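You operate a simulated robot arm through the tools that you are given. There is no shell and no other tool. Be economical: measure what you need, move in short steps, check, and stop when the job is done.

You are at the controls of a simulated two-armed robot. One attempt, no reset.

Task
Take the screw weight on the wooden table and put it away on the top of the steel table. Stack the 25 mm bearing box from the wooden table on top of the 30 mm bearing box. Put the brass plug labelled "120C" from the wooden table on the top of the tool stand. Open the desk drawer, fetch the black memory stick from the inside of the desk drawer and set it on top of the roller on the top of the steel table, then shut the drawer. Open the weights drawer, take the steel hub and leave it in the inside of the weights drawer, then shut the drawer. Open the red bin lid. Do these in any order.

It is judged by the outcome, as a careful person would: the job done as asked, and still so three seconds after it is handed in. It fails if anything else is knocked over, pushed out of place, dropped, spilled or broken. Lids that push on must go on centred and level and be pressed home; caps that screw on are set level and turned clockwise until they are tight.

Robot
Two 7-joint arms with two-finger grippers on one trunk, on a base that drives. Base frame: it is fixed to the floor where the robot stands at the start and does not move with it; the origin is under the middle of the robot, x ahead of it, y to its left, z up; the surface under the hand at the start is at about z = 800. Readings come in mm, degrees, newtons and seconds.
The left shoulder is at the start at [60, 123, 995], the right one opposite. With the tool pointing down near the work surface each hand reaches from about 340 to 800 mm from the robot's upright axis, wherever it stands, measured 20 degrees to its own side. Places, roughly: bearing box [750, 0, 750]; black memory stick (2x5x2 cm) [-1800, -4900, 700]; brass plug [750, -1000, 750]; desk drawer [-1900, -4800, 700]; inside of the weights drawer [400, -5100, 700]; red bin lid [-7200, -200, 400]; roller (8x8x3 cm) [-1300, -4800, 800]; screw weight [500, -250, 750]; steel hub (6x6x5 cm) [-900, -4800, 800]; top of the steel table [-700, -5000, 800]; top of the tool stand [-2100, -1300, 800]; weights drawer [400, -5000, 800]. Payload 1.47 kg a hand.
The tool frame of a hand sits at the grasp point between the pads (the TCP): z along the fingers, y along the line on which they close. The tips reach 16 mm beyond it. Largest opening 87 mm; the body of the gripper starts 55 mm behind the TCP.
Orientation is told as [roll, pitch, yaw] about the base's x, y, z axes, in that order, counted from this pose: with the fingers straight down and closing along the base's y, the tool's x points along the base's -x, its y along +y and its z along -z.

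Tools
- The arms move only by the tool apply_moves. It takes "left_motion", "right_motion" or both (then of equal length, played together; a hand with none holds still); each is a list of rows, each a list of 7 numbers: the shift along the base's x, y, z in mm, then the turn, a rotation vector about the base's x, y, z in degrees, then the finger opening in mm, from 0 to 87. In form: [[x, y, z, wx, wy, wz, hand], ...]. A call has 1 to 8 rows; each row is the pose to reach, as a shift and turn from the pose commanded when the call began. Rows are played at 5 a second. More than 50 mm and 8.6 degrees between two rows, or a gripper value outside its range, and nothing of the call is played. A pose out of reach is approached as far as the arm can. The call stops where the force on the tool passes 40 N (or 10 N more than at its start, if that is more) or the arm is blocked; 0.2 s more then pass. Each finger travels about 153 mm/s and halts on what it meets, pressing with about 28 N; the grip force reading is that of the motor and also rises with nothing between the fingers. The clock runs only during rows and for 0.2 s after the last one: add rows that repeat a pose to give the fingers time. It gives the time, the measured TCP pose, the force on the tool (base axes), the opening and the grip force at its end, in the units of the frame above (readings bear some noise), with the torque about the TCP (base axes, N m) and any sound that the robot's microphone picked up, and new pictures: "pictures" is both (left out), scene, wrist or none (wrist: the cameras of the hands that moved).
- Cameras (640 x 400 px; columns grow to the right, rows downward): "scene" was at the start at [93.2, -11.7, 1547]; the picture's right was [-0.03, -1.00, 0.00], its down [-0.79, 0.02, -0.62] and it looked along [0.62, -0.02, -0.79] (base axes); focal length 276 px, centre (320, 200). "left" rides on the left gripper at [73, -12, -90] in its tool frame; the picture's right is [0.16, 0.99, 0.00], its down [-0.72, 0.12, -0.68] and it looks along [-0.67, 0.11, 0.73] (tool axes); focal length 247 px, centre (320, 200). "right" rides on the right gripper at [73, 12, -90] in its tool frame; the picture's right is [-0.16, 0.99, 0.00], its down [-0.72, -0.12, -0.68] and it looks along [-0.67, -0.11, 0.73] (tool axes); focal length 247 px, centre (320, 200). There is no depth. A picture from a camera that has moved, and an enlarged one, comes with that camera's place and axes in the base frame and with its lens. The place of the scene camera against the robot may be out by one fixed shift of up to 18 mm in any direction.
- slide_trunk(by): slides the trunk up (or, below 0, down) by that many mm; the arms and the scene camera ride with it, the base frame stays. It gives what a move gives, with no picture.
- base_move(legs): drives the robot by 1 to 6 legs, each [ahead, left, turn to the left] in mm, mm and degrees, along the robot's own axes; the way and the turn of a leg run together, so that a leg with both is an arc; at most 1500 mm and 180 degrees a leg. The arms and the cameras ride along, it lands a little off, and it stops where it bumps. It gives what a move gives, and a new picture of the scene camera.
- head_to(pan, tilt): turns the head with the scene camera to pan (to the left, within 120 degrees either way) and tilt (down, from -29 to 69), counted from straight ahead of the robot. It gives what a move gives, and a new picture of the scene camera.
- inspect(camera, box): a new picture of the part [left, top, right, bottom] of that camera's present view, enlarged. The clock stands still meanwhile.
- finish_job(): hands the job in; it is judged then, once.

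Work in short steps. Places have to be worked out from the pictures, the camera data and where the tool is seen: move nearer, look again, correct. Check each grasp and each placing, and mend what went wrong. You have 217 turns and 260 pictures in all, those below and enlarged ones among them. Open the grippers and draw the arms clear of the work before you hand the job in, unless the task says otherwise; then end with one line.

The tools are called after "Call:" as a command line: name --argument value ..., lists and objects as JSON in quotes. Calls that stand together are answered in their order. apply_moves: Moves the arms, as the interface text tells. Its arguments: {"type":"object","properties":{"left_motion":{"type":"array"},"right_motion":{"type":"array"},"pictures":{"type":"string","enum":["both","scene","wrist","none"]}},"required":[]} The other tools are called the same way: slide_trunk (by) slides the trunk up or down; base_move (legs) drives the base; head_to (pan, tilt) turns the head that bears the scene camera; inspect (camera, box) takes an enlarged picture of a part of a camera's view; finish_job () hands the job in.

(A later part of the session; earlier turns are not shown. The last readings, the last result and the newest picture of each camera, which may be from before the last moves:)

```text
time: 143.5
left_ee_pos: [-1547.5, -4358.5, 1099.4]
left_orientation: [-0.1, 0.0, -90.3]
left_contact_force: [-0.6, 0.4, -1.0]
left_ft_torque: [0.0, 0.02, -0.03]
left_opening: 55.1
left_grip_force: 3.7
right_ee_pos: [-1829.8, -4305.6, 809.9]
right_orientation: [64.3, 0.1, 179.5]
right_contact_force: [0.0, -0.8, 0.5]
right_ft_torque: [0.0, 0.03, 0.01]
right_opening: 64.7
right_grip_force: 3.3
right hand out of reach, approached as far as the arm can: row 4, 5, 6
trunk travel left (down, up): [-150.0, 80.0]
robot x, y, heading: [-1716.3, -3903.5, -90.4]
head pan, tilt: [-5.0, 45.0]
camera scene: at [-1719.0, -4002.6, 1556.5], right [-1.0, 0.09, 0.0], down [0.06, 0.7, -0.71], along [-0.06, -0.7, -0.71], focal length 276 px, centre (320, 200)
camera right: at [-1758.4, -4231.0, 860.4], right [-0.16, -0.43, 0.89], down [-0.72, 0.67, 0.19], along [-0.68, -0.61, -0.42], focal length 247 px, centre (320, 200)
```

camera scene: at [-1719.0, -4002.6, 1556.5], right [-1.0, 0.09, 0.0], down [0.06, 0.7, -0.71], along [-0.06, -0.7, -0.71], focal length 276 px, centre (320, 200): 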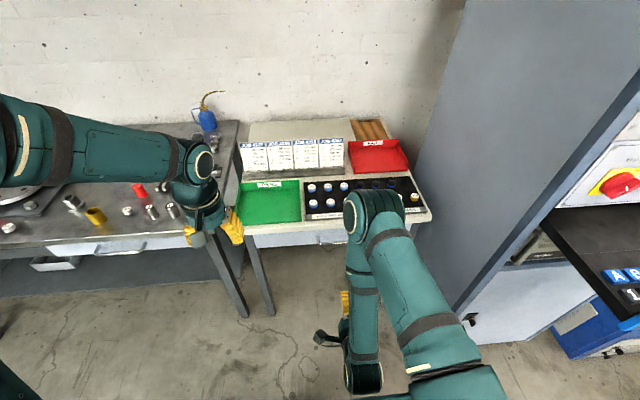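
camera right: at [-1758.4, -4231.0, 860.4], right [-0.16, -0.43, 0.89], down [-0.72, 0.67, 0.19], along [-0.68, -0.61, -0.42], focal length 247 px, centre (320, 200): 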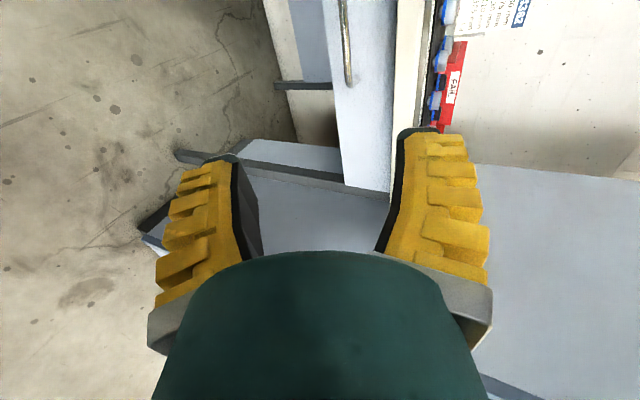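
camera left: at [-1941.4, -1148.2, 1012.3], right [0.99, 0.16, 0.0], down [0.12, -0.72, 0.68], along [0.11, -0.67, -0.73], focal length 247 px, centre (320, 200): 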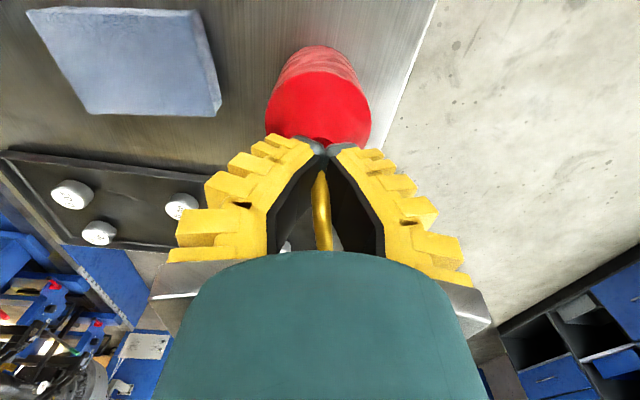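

The tilt works; I see the handle bar near z≈690. I lower and approach to y≈-4480 for a closer look.

Call:
apply_moves --right_motion '[[0, 0, -40, 0, 0, 0, 60], [5, 0, -80, 0, 0, 0, 60], [10, -20, -115, 0, 0, 0, 60], [10, -60, -120, -4, 0, 0, 60], [10, -100, -120, -8, 0, 0, 60], [10, -140, -120, -10, 0, 0, 60], [10, -170, -120, -10, 0, 0, 60], [10, -170, -120, -10, 0, 0, 60]]' --pictures "both"

```text
time: 145.3
left_ee_pos: [-1547.7, -4358.0, 1100.7]
left_orientation: [-0.1, 0.0, -90.2]
left_contact_force: [-0.1, 0.2, 0.0]
left_ft_torque: [0.0, -0.02, 0.03]
left_opening: 55.2
left_grip_force: 3.3
right_ee_pos: [-1818.5, -4478.0, 688.7]
right_orientation: [74.1, 0.1, 179.6]
right_contact_force: [-0.3, 0.3, 0.3]
right_ft_torque: [0.01, 0.01, -0.02]
right_opening: 64.2
right_grip_force: 3.4
trunk travel left (down, up): [-150.0, 80.0]
robot x, y, heading: [-1721.7, -3897.2, -90.2]
head pan, tilt: [-5.0, 45.0]
camera scene: at [-1718.7, -4002.0, 1556.6], right [-1.0, 0.09, 0.0], down [0.06, 0.7, -0.71], along [-0.06, -0.7, -0.71], focal length 276 px, centre (320, 200)
camera right: at [-1746.7, -4394.9, 726.0], right [-0.16, -0.27, 0.95], down [-0.72, 0.69, 0.07], along [-0.68, -0.67, -0.31], focal length 247 px, centre (320, 200)
```

scene: 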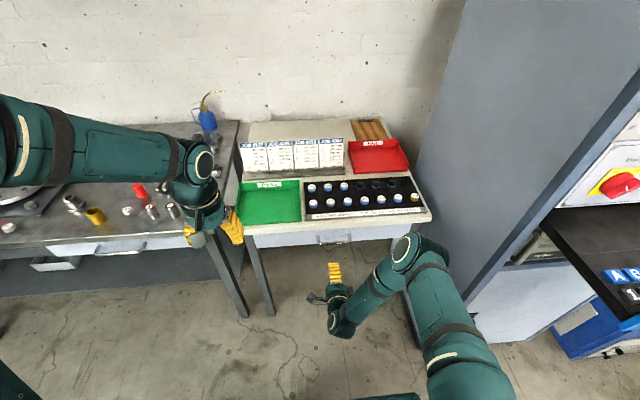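
right: 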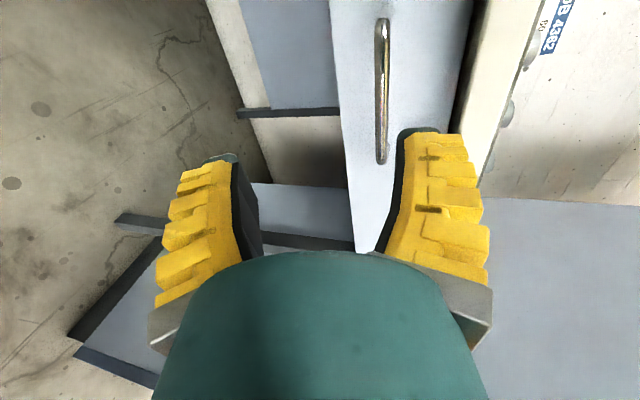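

Handle bar spans x -1891…-1780 at y≈-4599, z≈705. I approach its middle with moderate opening.

Call:
apply_moves --right_motion '[[-6, -30, 6, 0, 0, 0, 48], [-12, -60, 12, 0, 0, 0, 48], [-16, -95, 16, 0, 0, 0, 48], [-16, -112, 16, 0, 0, 0, 48], [-16, -112, 16, 0, 0, 0, 48]]' --pictures "both"

```text
time: 146.5
left_ee_pos: [-1547.2, -4358.3, 1099.7]
left_orientation: [-0.1, 0.1, -90.2]
left_contact_force: [0.5, 0.4, 0.1]
left_ft_torque: [-0.02, 0.0, -0.01]
left_opening: 55.2
left_grip_force: 3.8
right_ee_pos: [-1836.0, -4588.1, 705.1]
right_orientation: [74.1, 0.2, 179.6]
right_contact_force: [0.1, 0.1, -0.7]
right_ft_torque: [-0.02, 0.02, 0.02]
right_opening: 53.3
right_grip_force: 4.4
trunk travel left (down, up): [-150.0, 80.0]
robot x, y, heading: [-1719.0, -3903.7, -90.2]
head pan, tilt: [-5.0, 45.0]
camera scene: at [-1718.8, -4002.1, 1556.6], right [-1.0, 0.09, 0.0], down [0.06, 0.7, -0.71], along [-0.06, -0.7, -0.71], focal length 276 px, centre (320, 200)
camera right: at [-1764.1, -4506.6, 741.8], right [-0.16, -0.27, 0.95], down [-0.72, 0.69, 0.07], along [-0.68, -0.67, -0.31], focal length 247 px, centre (320, 200)
```

scene: 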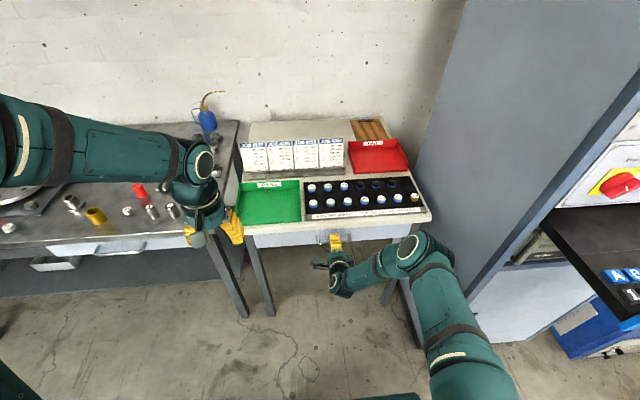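
right: 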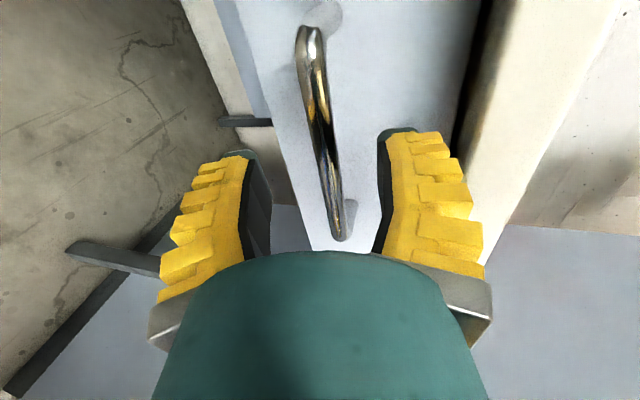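

The bar is between the pads. I advance 6 mm and close.

Call:
apply_moves --right_motion '[[0, -6, 0, 0, 0, 0, 48], [0, -6, 0, 0, 0, 0, 0], [0, -6, 0, 0, 0, 0, 0], [0, -6, 0, 0, 0, 0, 0]]' --pictures "wrist"

```text
time: 147.5
left_ee_pos: [-1547.0, -4356.3, 1102.0]
left_orientation: [-0.1, -0.1, -90.2]
left_contact_force: [0.5, -1.0, -0.1]
left_ft_torque: [-0.01, 0.01, 0.0]
left_opening: 55.1
left_grip_force: 3.7
right_ee_pos: [-1834.6, -4594.3, 707.7]
right_orientation: [74.2, 0.1, 179.7]
right_contact_force: [-0.9, 9.3, 16.2]
right_ft_torque: [-0.18, 0.08, 0.05]
right_opening: 6.0
right_grip_force: 30.0
trunk travel left (down, up): [-150.0, 80.0]
robot x, y, heading: [-1716.2, -3900.6, -90.0]
head pan, tilt: [-5.0, 45.0]
camera right: at [-1763.9, -4511.4, 744.4], right [-0.16, -0.27, 0.95], down [-0.72, 0.69, 0.07], along [-0.68, -0.67, -0.3], focal length 247 px, centre (320, 200)
```

right: 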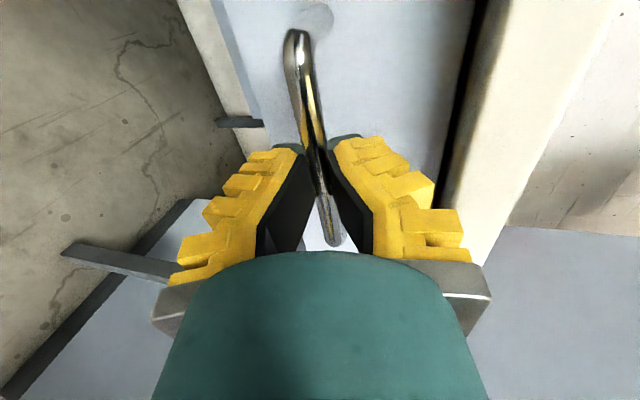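

Gripped. I pull the drawer by 160 mm with the arm first.

Call:
apply_moves --right_motion '[[0, 20, 2, 0, 0, 0, 0], [0, 50, 2, 0, 0, 0, 0], [0, 90, 2, 0, 0, 0, 0], [0, 130, 2, 0, 0, 0, 0], [0, 160, 2, 0, 0, 0, 0], [0, 160, 2, 0, 0, 0, 0]]' --pictures "scene"

```text
time: 148.9
left_ee_pos: [-1546.5, -4359.0, 1100.4]
left_orientation: [0.1, -0.1, -90.2]
left_contact_force: [-0.6, -0.7, -0.7]
left_ft_torque: [-0.01, -0.03, 0.02]
left_opening: 55.4
left_grip_force: 3.5
right_ee_pos: [-1836.1, -4435.5, 705.8]
right_orientation: [74.1, 0.1, 179.5]
right_contact_force: [0.0, -0.2, -0.1]
right_ft_torque: [-0.02, 0.01, -0.01]
right_opening: 0.0
right_grip_force: 27.7
trunk travel left (down, up): [-150.0, 80.0]
robot x, y, heading: [-1719.6, -3901.8, -90.4]
head pan, tilt: [-5.0, 45.0]
camera scene: at [-1718.6, -4002.3, 1556.5], right [-1.0, 0.09, 0.0], down [0.06, 0.7, -0.71], along [-0.06, -0.7, -0.71], focal length 276 px, centre (320, 200)
```

scene: 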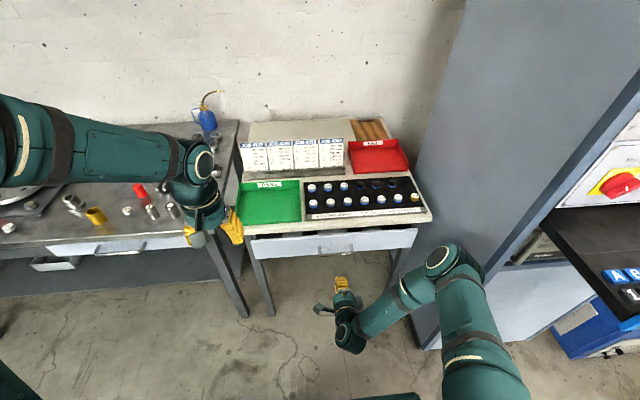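

The bar slipped out. I look with the wrist camera to regrip deeper.

Call:
apply_moves --right_motion '[[0, -20, 0, 0, 0, 0, 30], [0, -40, 0, 0, 0, 0, 48], [0, -60, 0, 0, 0, 0, 48], [0, -60, 0, 0, 0, 0, 48]]' --pictures "wrist"

Call:
inspect --camera "scene" --box '[230, 170, 430, 300]'

```text
time: 149.9
left_ee_pos: [-1547.5, -4358.5, 1100.3]
left_orientation: [0.0, 0.0, -90.2]
left_contact_force: [-0.2, 0.4, -0.1]
left_ft_torque: [-0.02, -0.02, -0.01]
left_opening: 55.2
left_grip_force: 3.8
right_ee_pos: [-1837.9, -4495.7, 706.6]
right_orientation: [74.1, 0.1, 179.6]
right_contact_force: [0.1, -1.1, 0.0]
right_ft_torque: [0.0, -0.01, -0.03]
right_opening: 53.5
right_grip_force: 4.1
trunk travel left (down, up): [-150.0, 80.0]
robot x, y, heading: [-1717.6, -3900.4, -89.9]
head pan, tilt: [-5.0, 45.0]
camera right: at [-1764.8, -4412.5, 744.4], right [-0.16, -0.27, 0.95], down [-0.72, 0.69, 0.07], along [-0.68, -0.67, -0.31], focal length 247 px, centre (320, 200)
```

right: 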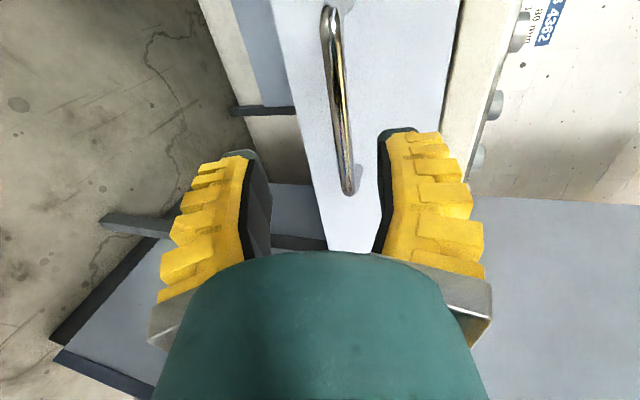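

```text
3.08 times, centred on (330, 235) of scene
camera zoom: at [-1718.8, -4002.0, 1556.6], right [-1.0, 0.09, 0.0], down [0.06, 0.7, -0.71], along [-0.06, -0.7, -0.71], focal length 848 px, centre (289, 92)
```

zoom: 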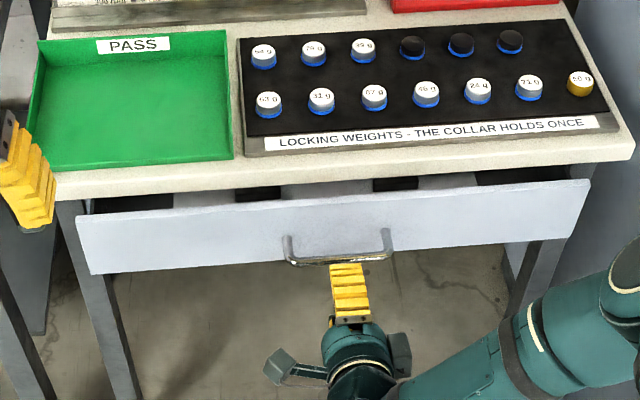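

The drawer is open ~47 mm; bar now at y≈-4552. I regrip deeper and pull slowly.

Call:
apply_moves --right_motion '[[0, -30, -1, 0, 0, 0, 48], [0, -55, -1, 0, 0, 0, 48], [0, -68, -1, 0, 0, 0, 48], [0, -68, -1, 0, 0, 0, 0], [0, -68, -1, 0, 0, 0, 0], [0, -68, -1, 0, 0, 0, 0]]' --pictures "wrist"

Call:
apply_moves --right_motion '[[0, 8, 0, 0, 0, 0, 0], [0, 18, 0, 0, 0, 0, 0], [0, 28, 0, 0, 0, 0, 0], [0, 40, 0, 0, 0, 0, 0], [0, 52, 0, 0, 0, 0, 0], [0, 64, 0, 0, 0, 0, 0], [0, 76, 0, 0, 0, 0, 0], [0, 76, 0, 0, 0, 0, 0]]' --pictures "wrist"

```text
time: 151.3
left_ee_pos: [-1547.4, -4360.9, 1098.8]
left_orientation: [0.0, 0.1, -90.3]
left_contact_force: [0.0, -0.1, -0.2]
left_ft_torque: [-0.01, 0.01, -0.06]
left_opening: 55.5
left_grip_force: 4.2
right_ee_pos: [-1836.9, -4563.4, 703.3]
right_orientation: [73.9, 0.2, 179.7]
right_contact_force: [1.2, 1.1, -23.6]
right_ft_torque: [-0.21, -0.03, -0.13]
right_opening: 0.0
right_grip_force: 29.5
trunk travel left (down, up): [-150.0, 80.0]
robot x, y, heading: [-1716.7, -3900.8, -90.3]
head pan, tilt: [-5.0, 45.0]
camera right: at [-1764.9, -4480.0, 740.5], right [-0.16, -0.28, 0.95], down [-0.72, 0.69, 0.08], along [-0.67, -0.67, -0.31], focal length 247 px, centre (320, 200)
```

right: 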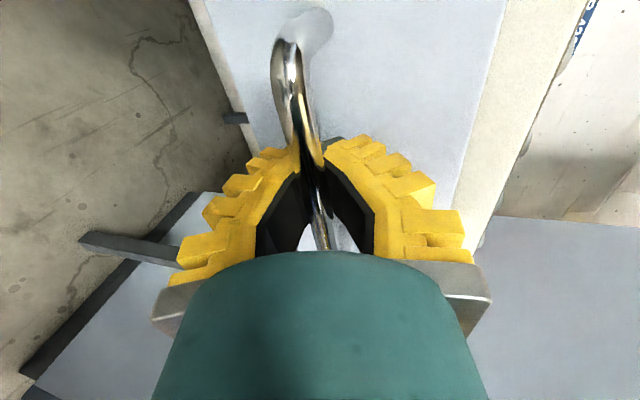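

```text
time: 153.1
left_ee_pos: [-1548.6, -4360.8, 1098.7]
left_orientation: [-0.1, 0.1, -90.2]
left_contact_force: [-0.5, 0.3, -0.4]
left_ft_torque: [0.04, -0.01, 0.03]
left_opening: 55.4
left_grip_force: 4.2
right_ee_pos: [-1837.8, -4488.2, 702.7]
right_orientation: [73.8, 0.3, 179.6]
right_contact_force: [-1.8, -0.4, -37.5]
right_ft_torque: [-0.31, -0.04, 0.04]
right_opening: 4.2
right_grip_force: 30.0
trunk travel left (down, up): [-150.0, 80.0]
robot x, y, heading: [-1720.6, -3903.2, -90.2]
head pan, tilt: [-5.0, 45.0]
camera right: at [-1764.9, -4405.3, 741.8], right [-0.16, -0.28, 0.95], down [-0.72, 0.69, 0.08], along [-0.68, -0.67, -0.31], focal length 247 px, centre (320, 200)
```

right: 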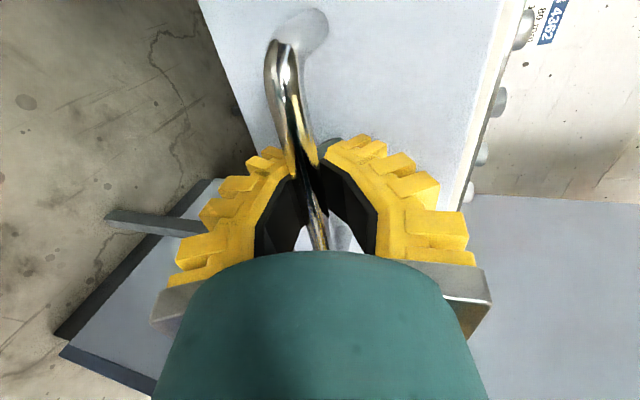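

The drawer follows. I relieve the vertical load (down 4 mm) and keep pulling.

Call:
apply_moves --right_motion '[[0, 0, -4, 0, 0, 0, 0], [0, 12, -4, 0, 0, 0, 0], [0, 26, -4, 0, 0, 0, 0], [0, 40, -4, 0, 0, 0, 0], [0, 54, -4, 0, 0, 0, 0], [0, 68, -4, 0, 0, 0, 0], [0, 82, -4, 0, 0, 0, 0], [0, 96, -4, 0, 0, 0, 0]]' --pictures "scene"

```text
time: 154.9
left_ee_pos: [-1548.2, -4359.4, 1098.5]
left_orientation: [-0.1, -0.1, -90.3]
left_contact_force: [1.0, -0.6, 0.1]
left_ft_torque: [0.0, 0.02, 0.01]
left_opening: 55.2
left_grip_force: 3.2
right_ee_pos: [-1835.7, -4390.3, 702.4]
right_orientation: [74.1, 0.2, 179.6]
right_contact_force: [0.4, 0.0, -1.8]
right_ft_torque: [0.0, 0.01, 0.06]
right_opening: 6.1
right_grip_force: 28.5
trunk travel left (down, up): [-150.0, 80.0]
robot x, y, heading: [-1722.9, -3896.6, -90.1]
head pan, tilt: [-5.0, 45.0]
camera scene: at [-1718.8, -4002.0, 1556.6], right [-1.0, 0.09, 0.0], down [0.06, 0.7, -0.71], along [-0.06, -0.7, -0.71], focal length 276 px, centre (320, 200)
```

scene: 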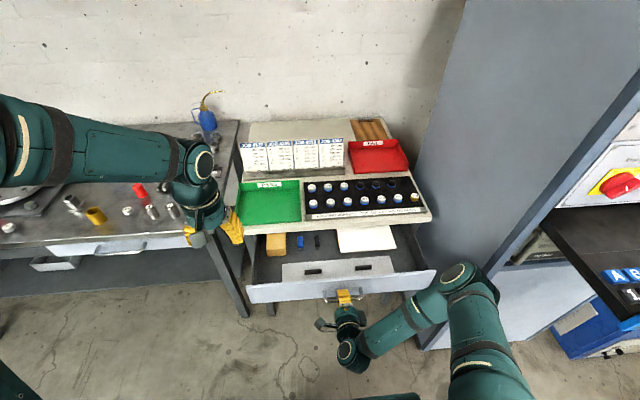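

The drawer is open ~220 mm; a blue and a black stick show near its back. I pull a bit more.

Call:
apply_moves --right_motion '[[0, 12, 0, 0, 0, 0, 0], [0, 24, 0, 0, 0, 0, 0], [0, 36, 0, 0, 0, 0, 0], [0, 48, 0, 0, 0, 0, 0], [0, 60, 0, 0, 0, 0, 0]]' --pictures "scene"

Call:
inspect --camera "scene" --box '[230, 200, 430, 320]'

```text
time: 156.1
left_ee_pos: [-1547.4, -4358.8, 1099.6]
left_orientation: [0.0, 0.0, -90.2]
left_contact_force: [0.0, 0.3, -0.5]
left_ft_torque: [0.02, 0.04, -0.02]
left_opening: 55.1
left_grip_force: 3.1
right_ee_pos: [-1837.1, -4330.2, 701.9]
right_orientation: [74.1, 0.2, 179.7]
right_contact_force: [-1.7, 0.0, -1.3]
right_ft_torque: [-0.03, 0.0, 0.01]
right_opening: 6.3
right_grip_force: 28.7
trunk travel left (down, up): [-150.0, 80.0]
robot x, y, heading: [-1721.7, -3902.9, -90.1]
head pan, tilt: [-5.0, 45.0]
camera scene: at [-1719.0, -4001.9, 1556.6], right [-1.0, 0.09, 0.0], down [0.06, 0.7, -0.71], along [-0.06, -0.7, -0.71], focal length 276 px, centre (320, 200)
```

scene: 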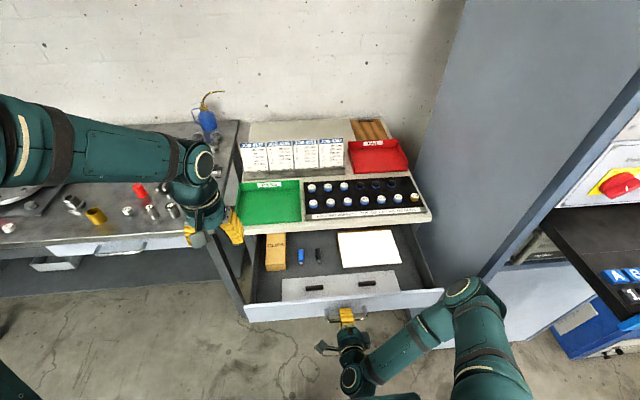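

```text
3.20 times, centred on (330, 260) of scene
camera zoom: at [-1719.0, -4001.9, 1556.6], right [-1.0, 0.09, 0.0], down [0.06, 0.7, -0.71], along [-0.06, -0.7, -0.71], focal length 882 px, centre (288, 8)
```

zoom: 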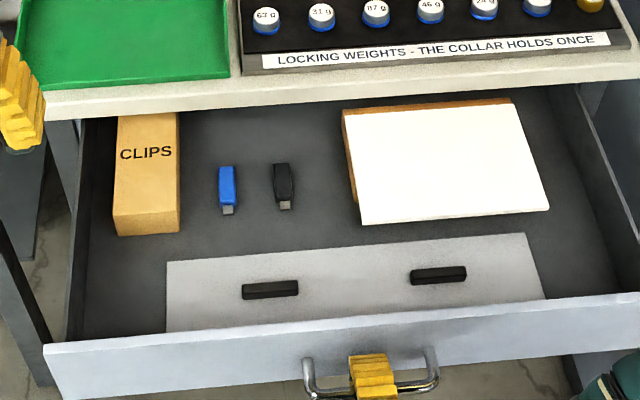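

The black stick is just clear of the desk edge. I pull the drawer a little further for room.

Call:
apply_moves --right_motion '[[0, 12, 0, 0, 0, 0, 0], [0, 24, 0, 0, 0, 0, 0], [0, 36, 0, 0, 0, 0, 0], [0, 48, 0, 0, 0, 0, 0], [0, 58, 0, 0, 0, 0, 0]]' --pictures "scene"

Call:
inspect --camera "scene" --box '[230, 200, 430, 320]'

```text
time: 157.3
left_ee_pos: [-1546.6, -4358.3, 1099.9]
left_orientation: [0.0, 0.0, -90.2]
left_contact_force: [-0.4, 0.0, -0.1]
left_ft_torque: [0.05, 0.0, 0.0]
left_opening: 55.6
left_grip_force: 4.1
right_ee_pos: [-1835.5, -4273.8, 702.8]
right_orientation: [74.1, 0.2, 179.6]
right_contact_force: [0.0, 0.0, -7.2]
right_ft_torque: [-0.06, 0.01, 0.08]
right_opening: 6.1
right_grip_force: 28.7
trunk travel left (down, up): [-150.0, 80.0]
robot x, y, heading: [-1718.7, -3904.6, -90.1]
head pan, tilt: [-5.0, 45.0]
camera scene: at [-1718.9, -4002.4, 1556.5], right [-1.0, 0.09, 0.0], down [0.06, 0.7, -0.71], along [-0.06, -0.7, -0.71], focal length 276 px, centre (320, 200)
```

scene: 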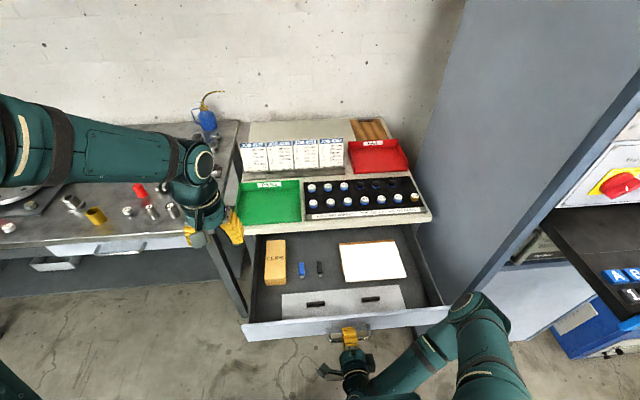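

```text
3.20 times, centred on (330, 260) of scene
camera zoom: at [-1718.9, -4002.4, 1556.5], right [-1.0, 0.09, 0.0], down [0.06, 0.7, -0.71], along [-0.06, -0.7, -0.71], focal length 882 px, centre (288, 8)
```

zoom: 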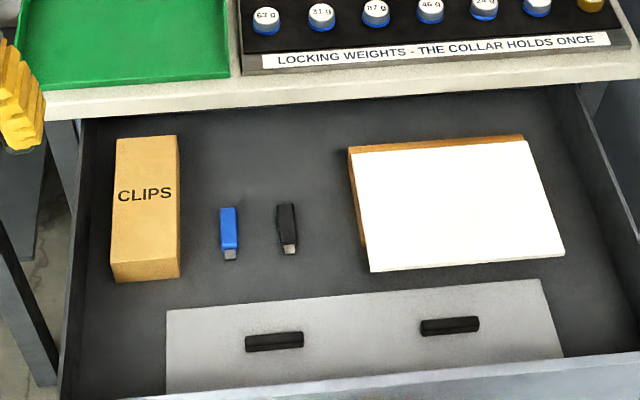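

Now there's ample room; the stick is at ≈ [-1750, -4513]. The right hand keeps the drawer; I bring the left hand above it.

Call:
apply_moves --left_motion '[[-30, -20, -25, 0, 0, 0, 50], [-60, -40, -50, 0, 0, 0, 50], [-90, -60, -75, 0, 0, 0, 50], [-120, -80, -100, 0, 0, 0, 50], [-150, -100, -125, 0, 0, 0, 50], [-180, -120, -150, 0, 0, 0, 50], [-198, -130, -190, 0, 0, 0, 45], [-198, -130, -210, 0, 0, 0, 45]]' --pictures "wrist"

Call:
inspect --camera "left" --box '[200, 40, 440, 190]'

```text
time: 159.1
left_ee_pos: [-1745.9, -4488.4, 889.2]
left_orientation: [0.0, -0.1, -90.1]
left_contact_force: [0.9, -0.1, -1.0]
left_ft_torque: [0.0, -0.03, 0.01]
left_opening: 50.4
left_grip_force: 4.0
right_ee_pos: [-1836.3, -4274.8, 702.4]
right_orientation: [74.2, 0.1, 179.7]
right_contact_force: [-0.3, -0.5, -9.2]
right_ft_torque: [-0.08, -0.01, -0.08]
right_opening: 0.0
right_grip_force: 28.9
trunk travel left (down, up): [-150.0, 80.0]
robot x, y, heading: [-1717.4, -3901.3, -90.2]
head pan, tilt: [-5.0, 45.0]
camera left: at [-1757.7, -4415.7, 979.1], right [0.99, 0.16, 0.0], down [0.11, -0.72, 0.68], along [0.11, -0.67, -0.73], focal length 247 px, centre (320, 200)
```

left: 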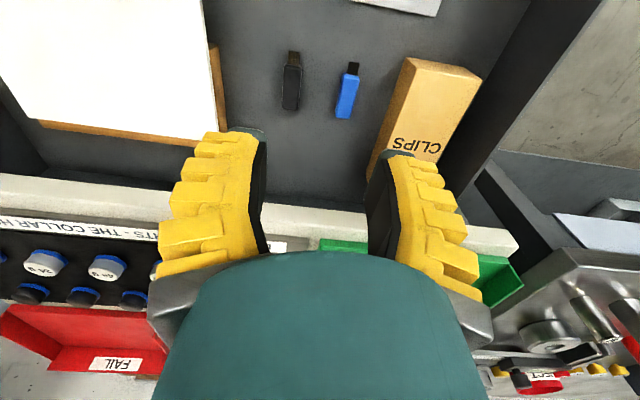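

```text
2.67 times, centred on (320, 115) of left
camera zoom: at [-1757.7, -4415.7, 979.1], right [0.99, 0.16, 0.0], down [0.11, -0.72, 0.68], along [0.11, -0.67, -0.73], focal length 659 px, centre (320, 427)
```

zoom: 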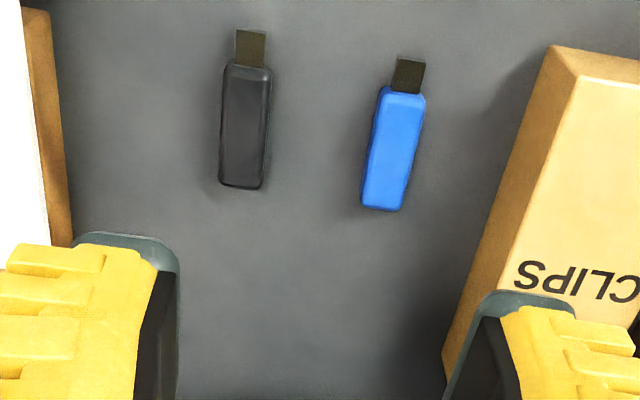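

The black stick lies along y near [-1773, -4520]. I move over it and lower to z≈760 with 35 mm opening to refine.

Call:
apply_moves --left_motion '[[-10, -10, -30, 0, 0, 0, 30], [-22, -22, -70, 0, 0, 0, 30], [-27, -32, -110, 0, 0, 0, 30], [-27, -32, -129, 0, 0, 0, 30], [-27, -32, -129, 0, 0, 0, 30]]' --pictures "wrist"

Call:
inspect --camera "left" --box '[200, 60, 440, 210]'

```text
time: 160.3
left_ee_pos: [-1774.1, -4519.5, 759.4]
left_orientation: [0.0, 0.0, -90.3]
left_contact_force: [-0.7, 0.5, 0.0]
left_ft_torque: [0.03, 0.03, 0.0]
left_opening: 36.2
left_grip_force: 4.9
right_ee_pos: [-1835.5, -4274.3, 702.5]
right_orientation: [74.1, 0.2, 179.6]
right_contact_force: [-0.2, -0.4, -8.1]
right_ft_torque: [-0.06, 0.0, -0.06]
right_opening: 0.2
right_grip_force: 28.8
trunk travel left (down, up): [-150.0, 80.0]
robot x, y, heading: [-1718.1, -3902.5, -90.2]
head pan, tilt: [-5.0, 45.0]
camera left: at [-1785.0, -4447.1, 849.5], right [0.99, 0.15, 0.0], down [0.11, -0.72, 0.68], along [0.11, -0.67, -0.73], focal length 247 px, centre (320, 200)
```

left: 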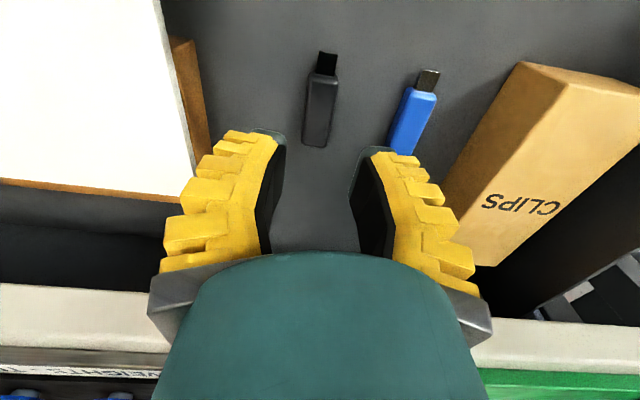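

```text
2.67 times, centred on (320, 135) of left
camera zoom: at [-1785.0, -4447.1, 849.5], right [0.99, 0.15, 0.0], down [0.11, -0.72, 0.68], along [0.11, -0.67, -0.73], focal length 659 px, centre (320, 373)
```

zoom: 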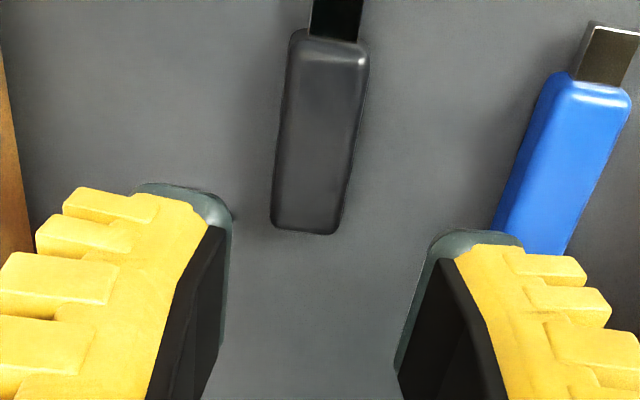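

Stick top at z≈671, centre [-1773, -4525]. I descend to z≈678.

Call:
apply_moves --left_motion '[[1, -6, -30, 0, 0, 0, 30], [1, -6, -65, 0, 0, 0, 30], [1, -6, -81, 0, 0, 0, 30], [1, -6, -84, 0, 0, 0, 30], [1, -6, -84, 0, 0, 0, 30]]' --pictures "wrist"

```text
time: 161.1
left_ee_pos: [-1772.8, -4529.5, 689.0]
left_orientation: [-0.1, -0.2, -90.2]
left_contact_force: [2.3, 5.9, 14.1]
left_ft_torque: [0.13, -0.18, 0.04]
left_opening: 38.2
left_grip_force: 5.0
right_ee_pos: [-1836.5, -4274.5, 702.6]
right_orientation: [74.2, 0.0, 179.5]
right_contact_force: [-1.0, -4.6, -0.8]
right_ft_torque: [-0.01, 0.01, 0.04]
right_opening: 6.0
right_grip_force: 28.5
trunk travel left (down, up): [-150.0, 80.0]
robot x, y, heading: [-1717.4, -3901.9, -90.2]
head pan, tilt: [-5.0, 45.0]
stopped in row 3 (left hand): the force on the tool passed its limit at 53 N (the readings are from after the stop); the commanded pose is now the measured one
camera left: at [-1784.9, -4456.4, 778.8], right [0.99, 0.16, 0.0], down [0.11, -0.72, 0.68], along [0.1, -0.67, -0.73], focal length 247 px, centre (320, 200)
```

left: 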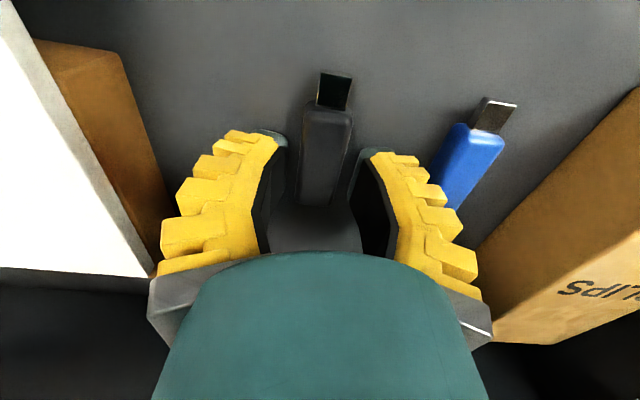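

The tips touch the drawer floor with the stick between them. I rise 3 mm, shift 8 mm toward me, and close.

Call:
apply_moves --left_motion '[[2, 4, 3, 0, 0, 0, 30], [2, 8, 3, 0, 0, 0, 30], [2, 8, 3, 0, 0, 0, 5], [2, 8, 3, 0, 0, 0, 5], [2, 8, 3, 0, 0, 0, 5]]' --pictures "wrist"

```text
time: 162.3
left_ee_pos: [-1770.0, -4520.3, 692.4]
left_orientation: [-0.1, -0.2, -90.2]
left_contact_force: [1.5, 1.7, 8.6]
left_ft_torque: [0.05, -0.02, 0.01]
left_opening: 12.6
left_grip_force: 28.0
right_ee_pos: [-1836.2, -4274.6, 703.1]
right_orientation: [74.0, 0.0, 179.6]
right_contact_force: [0.9, 0.4, -1.5]
right_ft_torque: [-0.02, 0.0, 0.0]
right_opening: 0.0
right_grip_force: 28.0
trunk travel left (down, up): [-150.0, 80.0]
robot x, y, heading: [-1717.8, -3899.2, -90.2]
head pan, tilt: [-5.0, 45.0]
camera left: at [-1782.6, -4447.5, 780.7], right [0.99, 0.16, 0.0], down [0.12, -0.72, 0.68], along [0.1, -0.67, -0.73], focal length 247 px, centre (320, 200)
```

left: 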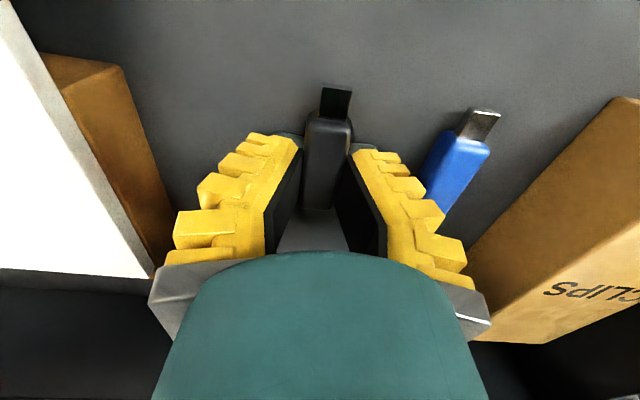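

Gripped. I lift the stick straight up and look.

Call:
apply_moves --left_motion '[[0, 0, 20, 0, 0, 0, 5], [0, 0, 60, 0, 0, 0, 5], [0, 10, 105, 0, 0, 0, 5], [0, 30, 145, 0, 0, 0, 5], [20, 60, 180, 0, 0, 0, 5], [50, 80, 210, 0, 0, 0, 5], [80, 100, 240, 0, 0, 0, 5]]' --pictures "both"

```text
refused: row 5 steps farther than a row can; nothing moved
```

I resend with smaller steps.

Call:
apply_moves --left_motion '[[0, 0, 20, 0, 0, 0, 5], [0, 0, 60, 0, 0, 0, 5], [0, 10, 105, 0, 0, 0, 5], [0, 30, 145, 0, 0, 0, 5], [20, 50, 180, 0, 0, 0, 5], [45, 70, 210, 0, 0, 0, 5], [75, 90, 240, 0, 0, 0, 5]]' --pictures "both"

```text
time: 163.9
left_ee_pos: [-1692.6, -4431.6, 932.8]
left_orientation: [-0.1, -0.3, -90.2]
left_contact_force: [-0.4, -0.4, 0.4]
left_ft_torque: [-0.01, 0.01, 0.0]
left_opening: 9.0
left_grip_force: 27.8
right_ee_pos: [-1835.5, -4274.3, 701.6]
right_orientation: [74.0, 0.0, 179.5]
right_contact_force: [1.1, -0.7, 0.3]
right_ft_torque: [0.02, 0.02, -0.03]
right_opening: 0.0
right_grip_force: 28.5
trunk travel left (down, up): [-150.0, 80.0]
robot x, y, heading: [-1719.5, -3900.2, -90.1]
head pan, tilt: [-5.0, 45.0]
camera scene: at [-1718.0, -4001.5, 1556.6], right [-1.0, 0.09, 0.0], down [0.06, 0.7, -0.71], along [-0.06, -0.7, -0.71], focal length 276 px, centre (320, 200)
camera left: at [-1705.4, -4358.9, 1021.4], right [0.99, 0.16, 0.0], down [0.12, -0.72, 0.68], along [0.1, -0.67, -0.73], focal length 247 px, centre (320, 200)
```

scene: 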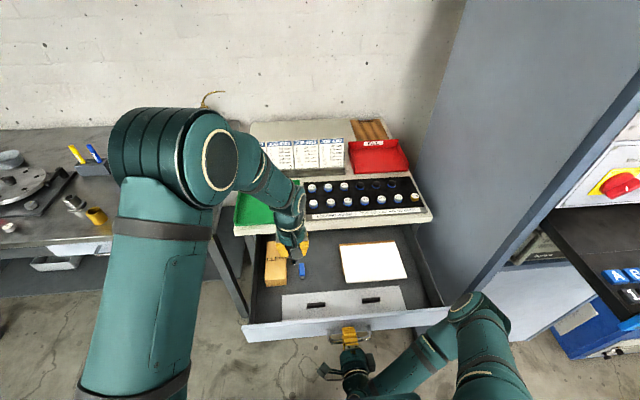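
left: 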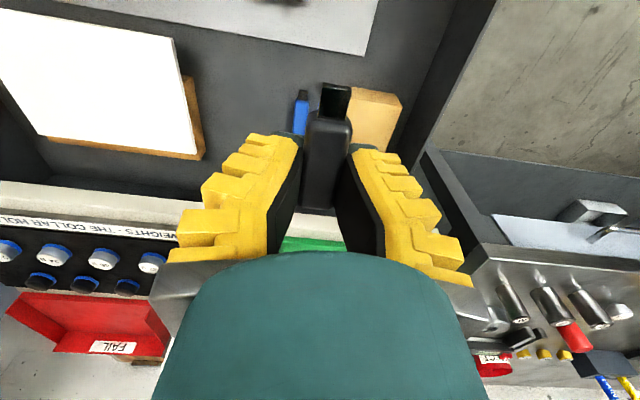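

The stick is held level. I draw the left arm back while pushing the drawer shut with the right.

Call:
apply_moves --left_motion '[[18, 9, 21, 0, 0, 0, 5], [36, 18, 42, 0, 0, 0, 5], [54, 27, 63, 0, 0, 0, 5], [72, 36, 84, 0, 0, 0, 5], [90, 45, 105, 0, 0, 0, 5], [108, 54, 126, 0, 0, 0, 5], [126, 63, 147, 0, 0, 0, 5], [145, 72, 167, 0, 0, 0, 5]]' --right_motion '[[0, -15, 1, 0, 0, 0, 0], [0, -35, 1, 0, 0, 0, 0], [0, -55, 1, 0, 0, 0, 0], [0, -75, 1, 0, 0, 0, 0], [0, -95, 1, 0, 0, 0, 0], [0, -115, 1, 0, 0, 0, 0], [0, -135, 1, 0, 0, 0, 0], [0, -155, 1, 0, 0, 0, 0]]' --pictures "scene"

Call:
inspect --camera "right" --box '[160, 0, 480, 200]'

```text
time: 165.7
left_ee_pos: [-1550.4, -4359.8, 1098.0]
left_orientation: [-0.1, -0.3, -90.1]
left_contact_force: [0.8, 0.4, 0.1]
left_ft_torque: [-0.04, 0.01, -0.01]
left_opening: 9.0
left_grip_force: 27.6
right_ee_pos: [-1835.9, -4430.3, 703.2]
right_orientation: [73.9, -0.1, 179.7]
right_contact_force: [2.6, 0.8, -8.9]
right_ft_torque: [-0.17, 0.04, -0.08]
right_opening: 6.0
right_grip_force: 29.0
trunk travel left (down, up): [-150.0, 80.0]
robot x, y, heading: [-1718.0, -3899.1, -90.3]
head pan, tilt: [-5.0, 45.0]
camera scene: at [-1718.1, -4002.6, 1556.5], right [-1.0, 0.09, 0.0], down [0.06, 0.7, -0.71], along [-0.06, -0.7, -0.71], focal length 276 px, centre (320, 200)
```

scene: 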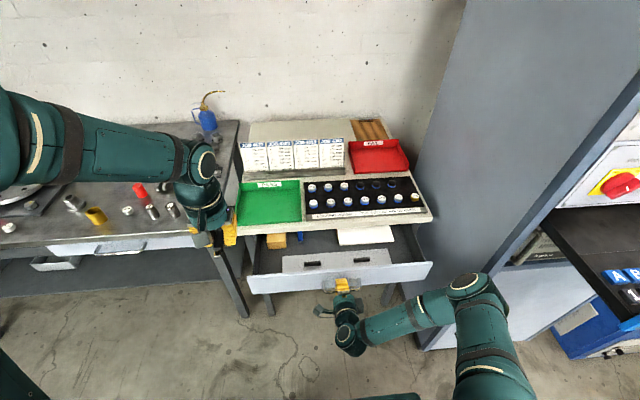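

```text
2.00 times, centred on (320, 100) of right
camera zoom: at [-1764.1, -4347.8, 740.5], right [-0.16, -0.27, 0.95], down [-0.72, 0.69, 0.08], along [-0.68, -0.67, -0.31], focal length 494 px, centre (320, 400)
```

zoom: 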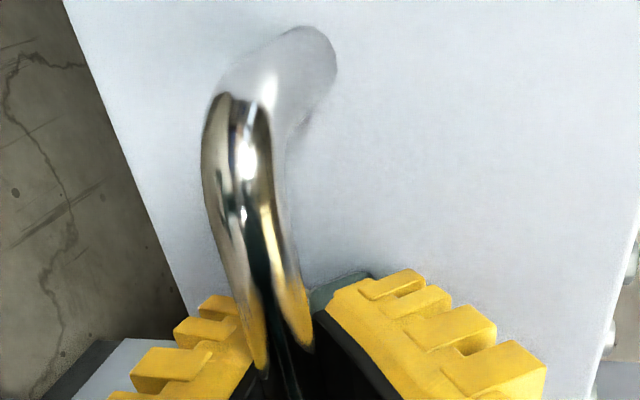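

Closing well. I push on to fully shut.

Call:
apply_moves --right_motion '[[0, -25, 0, 0, 0, 0, 0], [0, -50, 0, 0, 0, 0, 0], [0, -75, 0, 0, 0, 0, 0], [0, -100, 0, 0, 0, 0, 0], [0, -125, 0, 0, 0, 0, 0], [0, -150, 0, 0, 0, 0, 0], [0, -165, 0, 0, 0, 0, 0], [0, -180, 0, 0, 0, 0, 0]]' --pictures "both"

Call:
inspect --camera "scene" --box '[230, 170, 430, 300]'

```text
time: 167.5
left_ee_pos: [-1552.0, -4361.1, 1098.4]
left_orientation: [-0.2, 0.0, -90.1]
left_contact_force: [-0.6, -0.3, 0.3]
left_ft_torque: [-0.02, -0.01, 0.03]
left_opening: 8.8
left_grip_force: 27.4
right_ee_pos: [-1835.0, -4610.2, 702.6]
right_orientation: [74.0, 0.1, 179.5]
right_contact_force: [-3.2, -1.6, -5.7]
right_ft_torque: [-0.12, -0.01, -0.01]
right_opening: 6.0
right_grip_force: 29.0
trunk travel left (down, up): [-150.0, 80.0]
robot x, y, heading: [-1719.5, -3901.1, -90.2]
head pan, tilt: [-5.0, 45.0]
camera scene: at [-1718.9, -4003.1, 1556.5], right [-1.0, 0.09, 0.0], down [0.06, 0.7, -0.71], along [-0.06, -0.7, -0.71], focal length 276 px, centre (320, 200)
camera right: at [-1763.8, -4527.9, 739.8], right [-0.16, -0.27, 0.95], down [-0.72, 0.69, 0.07], along [-0.68, -0.67, -0.31], focal length 247 px, centre (320, 200)
```

scene: 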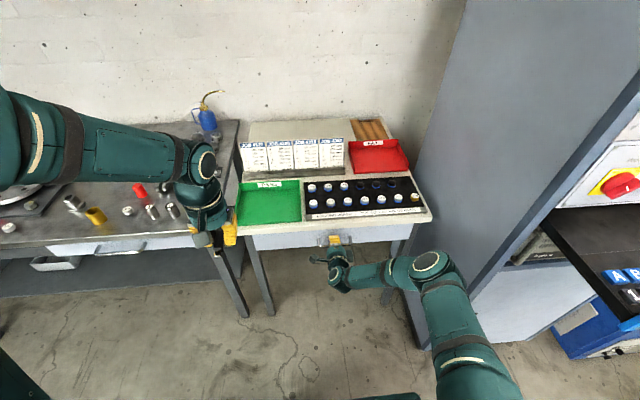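
right: 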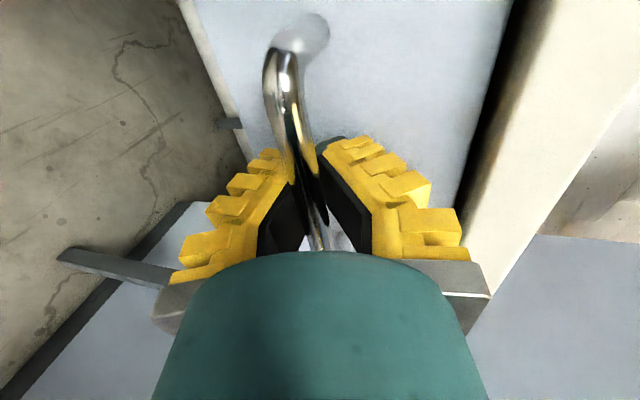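

```text
3.08 times, centred on (330, 235) of scene
camera zoom: at [-1718.9, -4003.1, 1556.5], right [-1.0, 0.09, 0.0], down [0.06, 0.7, -0.71], along [-0.06, -0.7, -0.71], focal length 848 px, centre (289, 92)
```

zoom: 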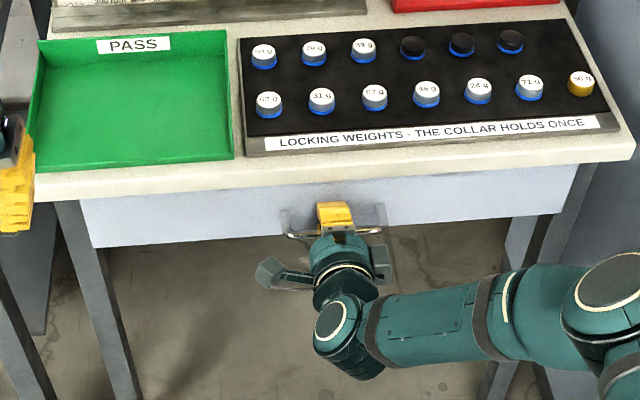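

Bar is back at its closed place; I press 6 mm more to be sure, then release and back away.

Call:
apply_moves --right_motion '[[0, -3, 0, 0, 0, 0, 0], [0, -6, 0, 0, 0, 0, 0], [0, -6, 0, 0, 0, 0, 0]]' --pictures "none"

Call:
apply_moves --right_motion '[[0, 0, 0, 0, 0, 0, 25], [0, 0, 0, 0, 0, 0, 48], [0, 0, 0, 0, 0, 0, 50], [0, 30, 0, 0, 0, 0, 50], [0, 75, 0, 0, 0, 0, 50], [0, 120, 0, 0, 0, 0, 50], [0, 160, 10, 0, 0, 0, 50]]' --pictures "wrist"

Call:
inspect --camera "scene" --box '[230, 170, 430, 300]'

```text
time: 168.3
left_ee_pos: [-1550.1, -4359.9, 1099.0]
left_orientation: [-0.1, -0.2, -90.1]
left_contact_force: [0.7, -0.3, 0.2]
left_ft_torque: [0.01, 0.03, 0.0]
left_opening: 8.8
left_grip_force: 28.3
right_ee_pos: [-1836.2, -4616.8, 702.5]
right_orientation: [74.1, 0.0, 179.6]
right_contact_force: [-3.7, 0.4, -4.4]
right_ft_torque: [-0.13, -0.02, 0.08]
right_opening: 6.1
right_grip_force: 28.5
trunk travel left (down, up): [-150.0, 80.0]
robot x, y, heading: [-1719.6, -3899.1, -90.1]
head pan, tilt: [-5.0, 45.0]
```

```text
time: 169.9
left_ee_pos: [-1551.0, -4359.6, 1098.5]
left_orientation: [-0.1, -0.1, -90.2]
left_contact_force: [0.2, 0.4, -0.3]
left_ft_torque: [0.0, 0.0, 0.0]
left_opening: 9.1
left_grip_force: 27.8
right_ee_pos: [-1833.9, -4455.3, 712.8]
right_orientation: [74.1, -0.1, 179.6]
right_contact_force: [0.3, 0.1, -0.3]
right_ft_torque: [0.0, 0.0, -0.02]
right_opening: 55.3
right_grip_force: 4.2
trunk travel left (down, up): [-150.0, 80.0]
robot x, y, heading: [-1719.6, -3902.5, -90.3]
head pan, tilt: [-5.0, 45.0]
camera right: at [-1761.4, -4371.5, 749.0], right [-0.16, -0.27, 0.95], down [-0.72, 0.69, 0.08], along [-0.68, -0.67, -0.3], focal length 247 px, centre (320, 200)
```

right: 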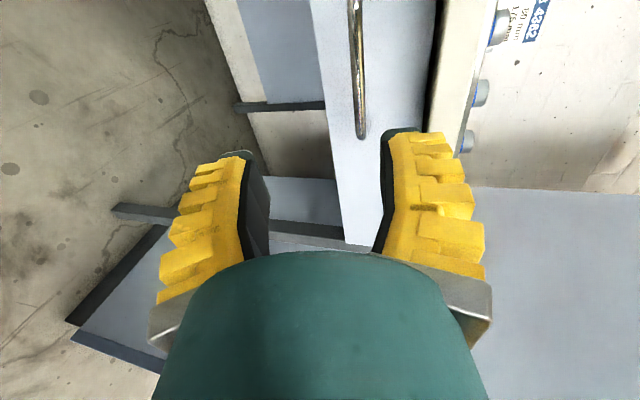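

```text
3.08 times, centred on (330, 235) of scene
camera zoom: at [-1718.8, -4001.7, 1556.6], right [-1.0, 0.09, 0.0], down [0.06, 0.7, -0.71], along [-0.06, -0.7, -0.71], focal length 848 px, centre (289, 92)
```

zoom: 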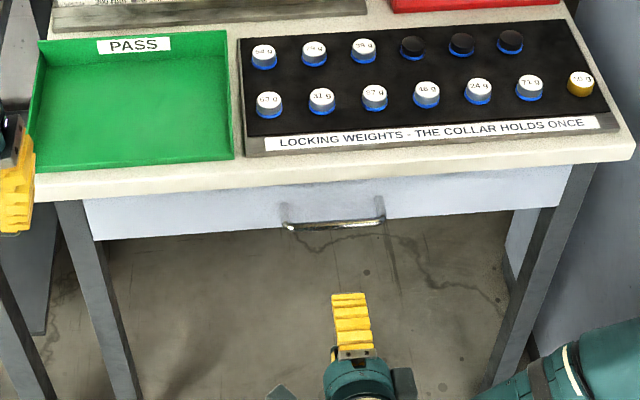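

To be certain it's fully shut, I press the drawer front beside the handle with closed fingers until blocked.

Call:
apply_moves --right_motion '[[30, 0, -3, 0, 0, 0, 20], [60, -10, -6, 0, 0, 0, 0], [92, -40, -8, 0, 0, 0, 0], [92, -80, -8, 0, 0, 0, 0], [92, -115, -8, 0, 0, 0, 0], [92, -135, -8, 0, 0, 0, 0], [92, -150, -8, 0, 0, 0, 0], [92, -165, -8, 0, 0, 0, 0]]' --pictures "wrist"

```text
time: 171.7
left_ee_pos: [-1551.0, -4360.2, 1098.3]
left_orientation: [0.0, -0.2, -90.2]
left_contact_force: [-0.5, 0.3, -0.1]
left_ft_torque: [0.0, -0.01, 0.0]
left_opening: 9.0
left_grip_force: 28.2
right_ee_pos: [-1744.0, -4620.9, 703.2]
right_orientation: [73.9, 0.0, 179.6]
right_contact_force: [-0.3, -0.5, 0.2]
right_ft_torque: [0.0, -0.01, 0.0]
right_opening: 0.0
right_grip_force: 28.0
trunk travel left (down, up): [-150.0, 80.0]
robot x, y, heading: [-1718.4, -3903.1, -90.2]
head pan, tilt: [-5.0, 45.0]
camera right: at [-1672.3, -4538.8, 740.9], right [-0.16, -0.27, 0.95], down [-0.72, 0.69, 0.08], along [-0.68, -0.67, -0.31], focal length 247 px, centre (320, 200)
```

right: 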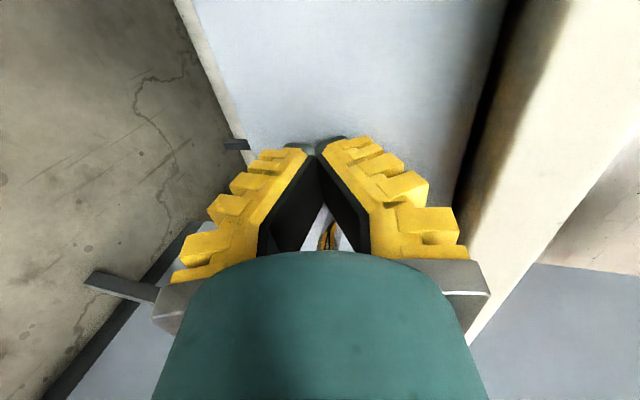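

Nearly touching; I continue forward in small steps.

Call:
apply_moves --right_motion '[[0, -4, 0, 0, 0, 0, 0], [0, -8, 0, 0, 0, 0, 0], [0, -12, 0, 0, 0, 0, 0], [0, -16, 0, 0, 0, 0, 0], [0, -20, 0, 0, 0, 0, 0], [0, -24, 0, 0, 0, 0, 0]]' --pictures "none"

```text
time: 172.4
left_ee_pos: [-1552.4, -4357.6, 1099.3]
left_orientation: [-0.1, -0.4, -90.3]
left_contact_force: [-0.8, 0.6, -0.1]
left_ft_torque: [0.01, -0.05, -0.01]
left_opening: 8.8
left_grip_force: 27.7
right_ee_pos: [-1744.2, -4625.0, 700.7]
right_orientation: [73.6, 0.0, 179.8]
right_contact_force: [-4.0, 19.0, 9.4]
right_ft_torque: [-0.36, -0.06, -0.02]
right_opening: 0.0
right_grip_force: 26.9
trunk travel left (down, up): [-150.0, 80.0]
robot x, y, heading: [-1720.0, -3903.8, -90.1]
head pan, tilt: [-5.0, 45.0]
stopped in row 3 (right hand): the force on the tool passed its limit at 45 N (the readings are from after the stop); the commanded pose is now the measured one
```

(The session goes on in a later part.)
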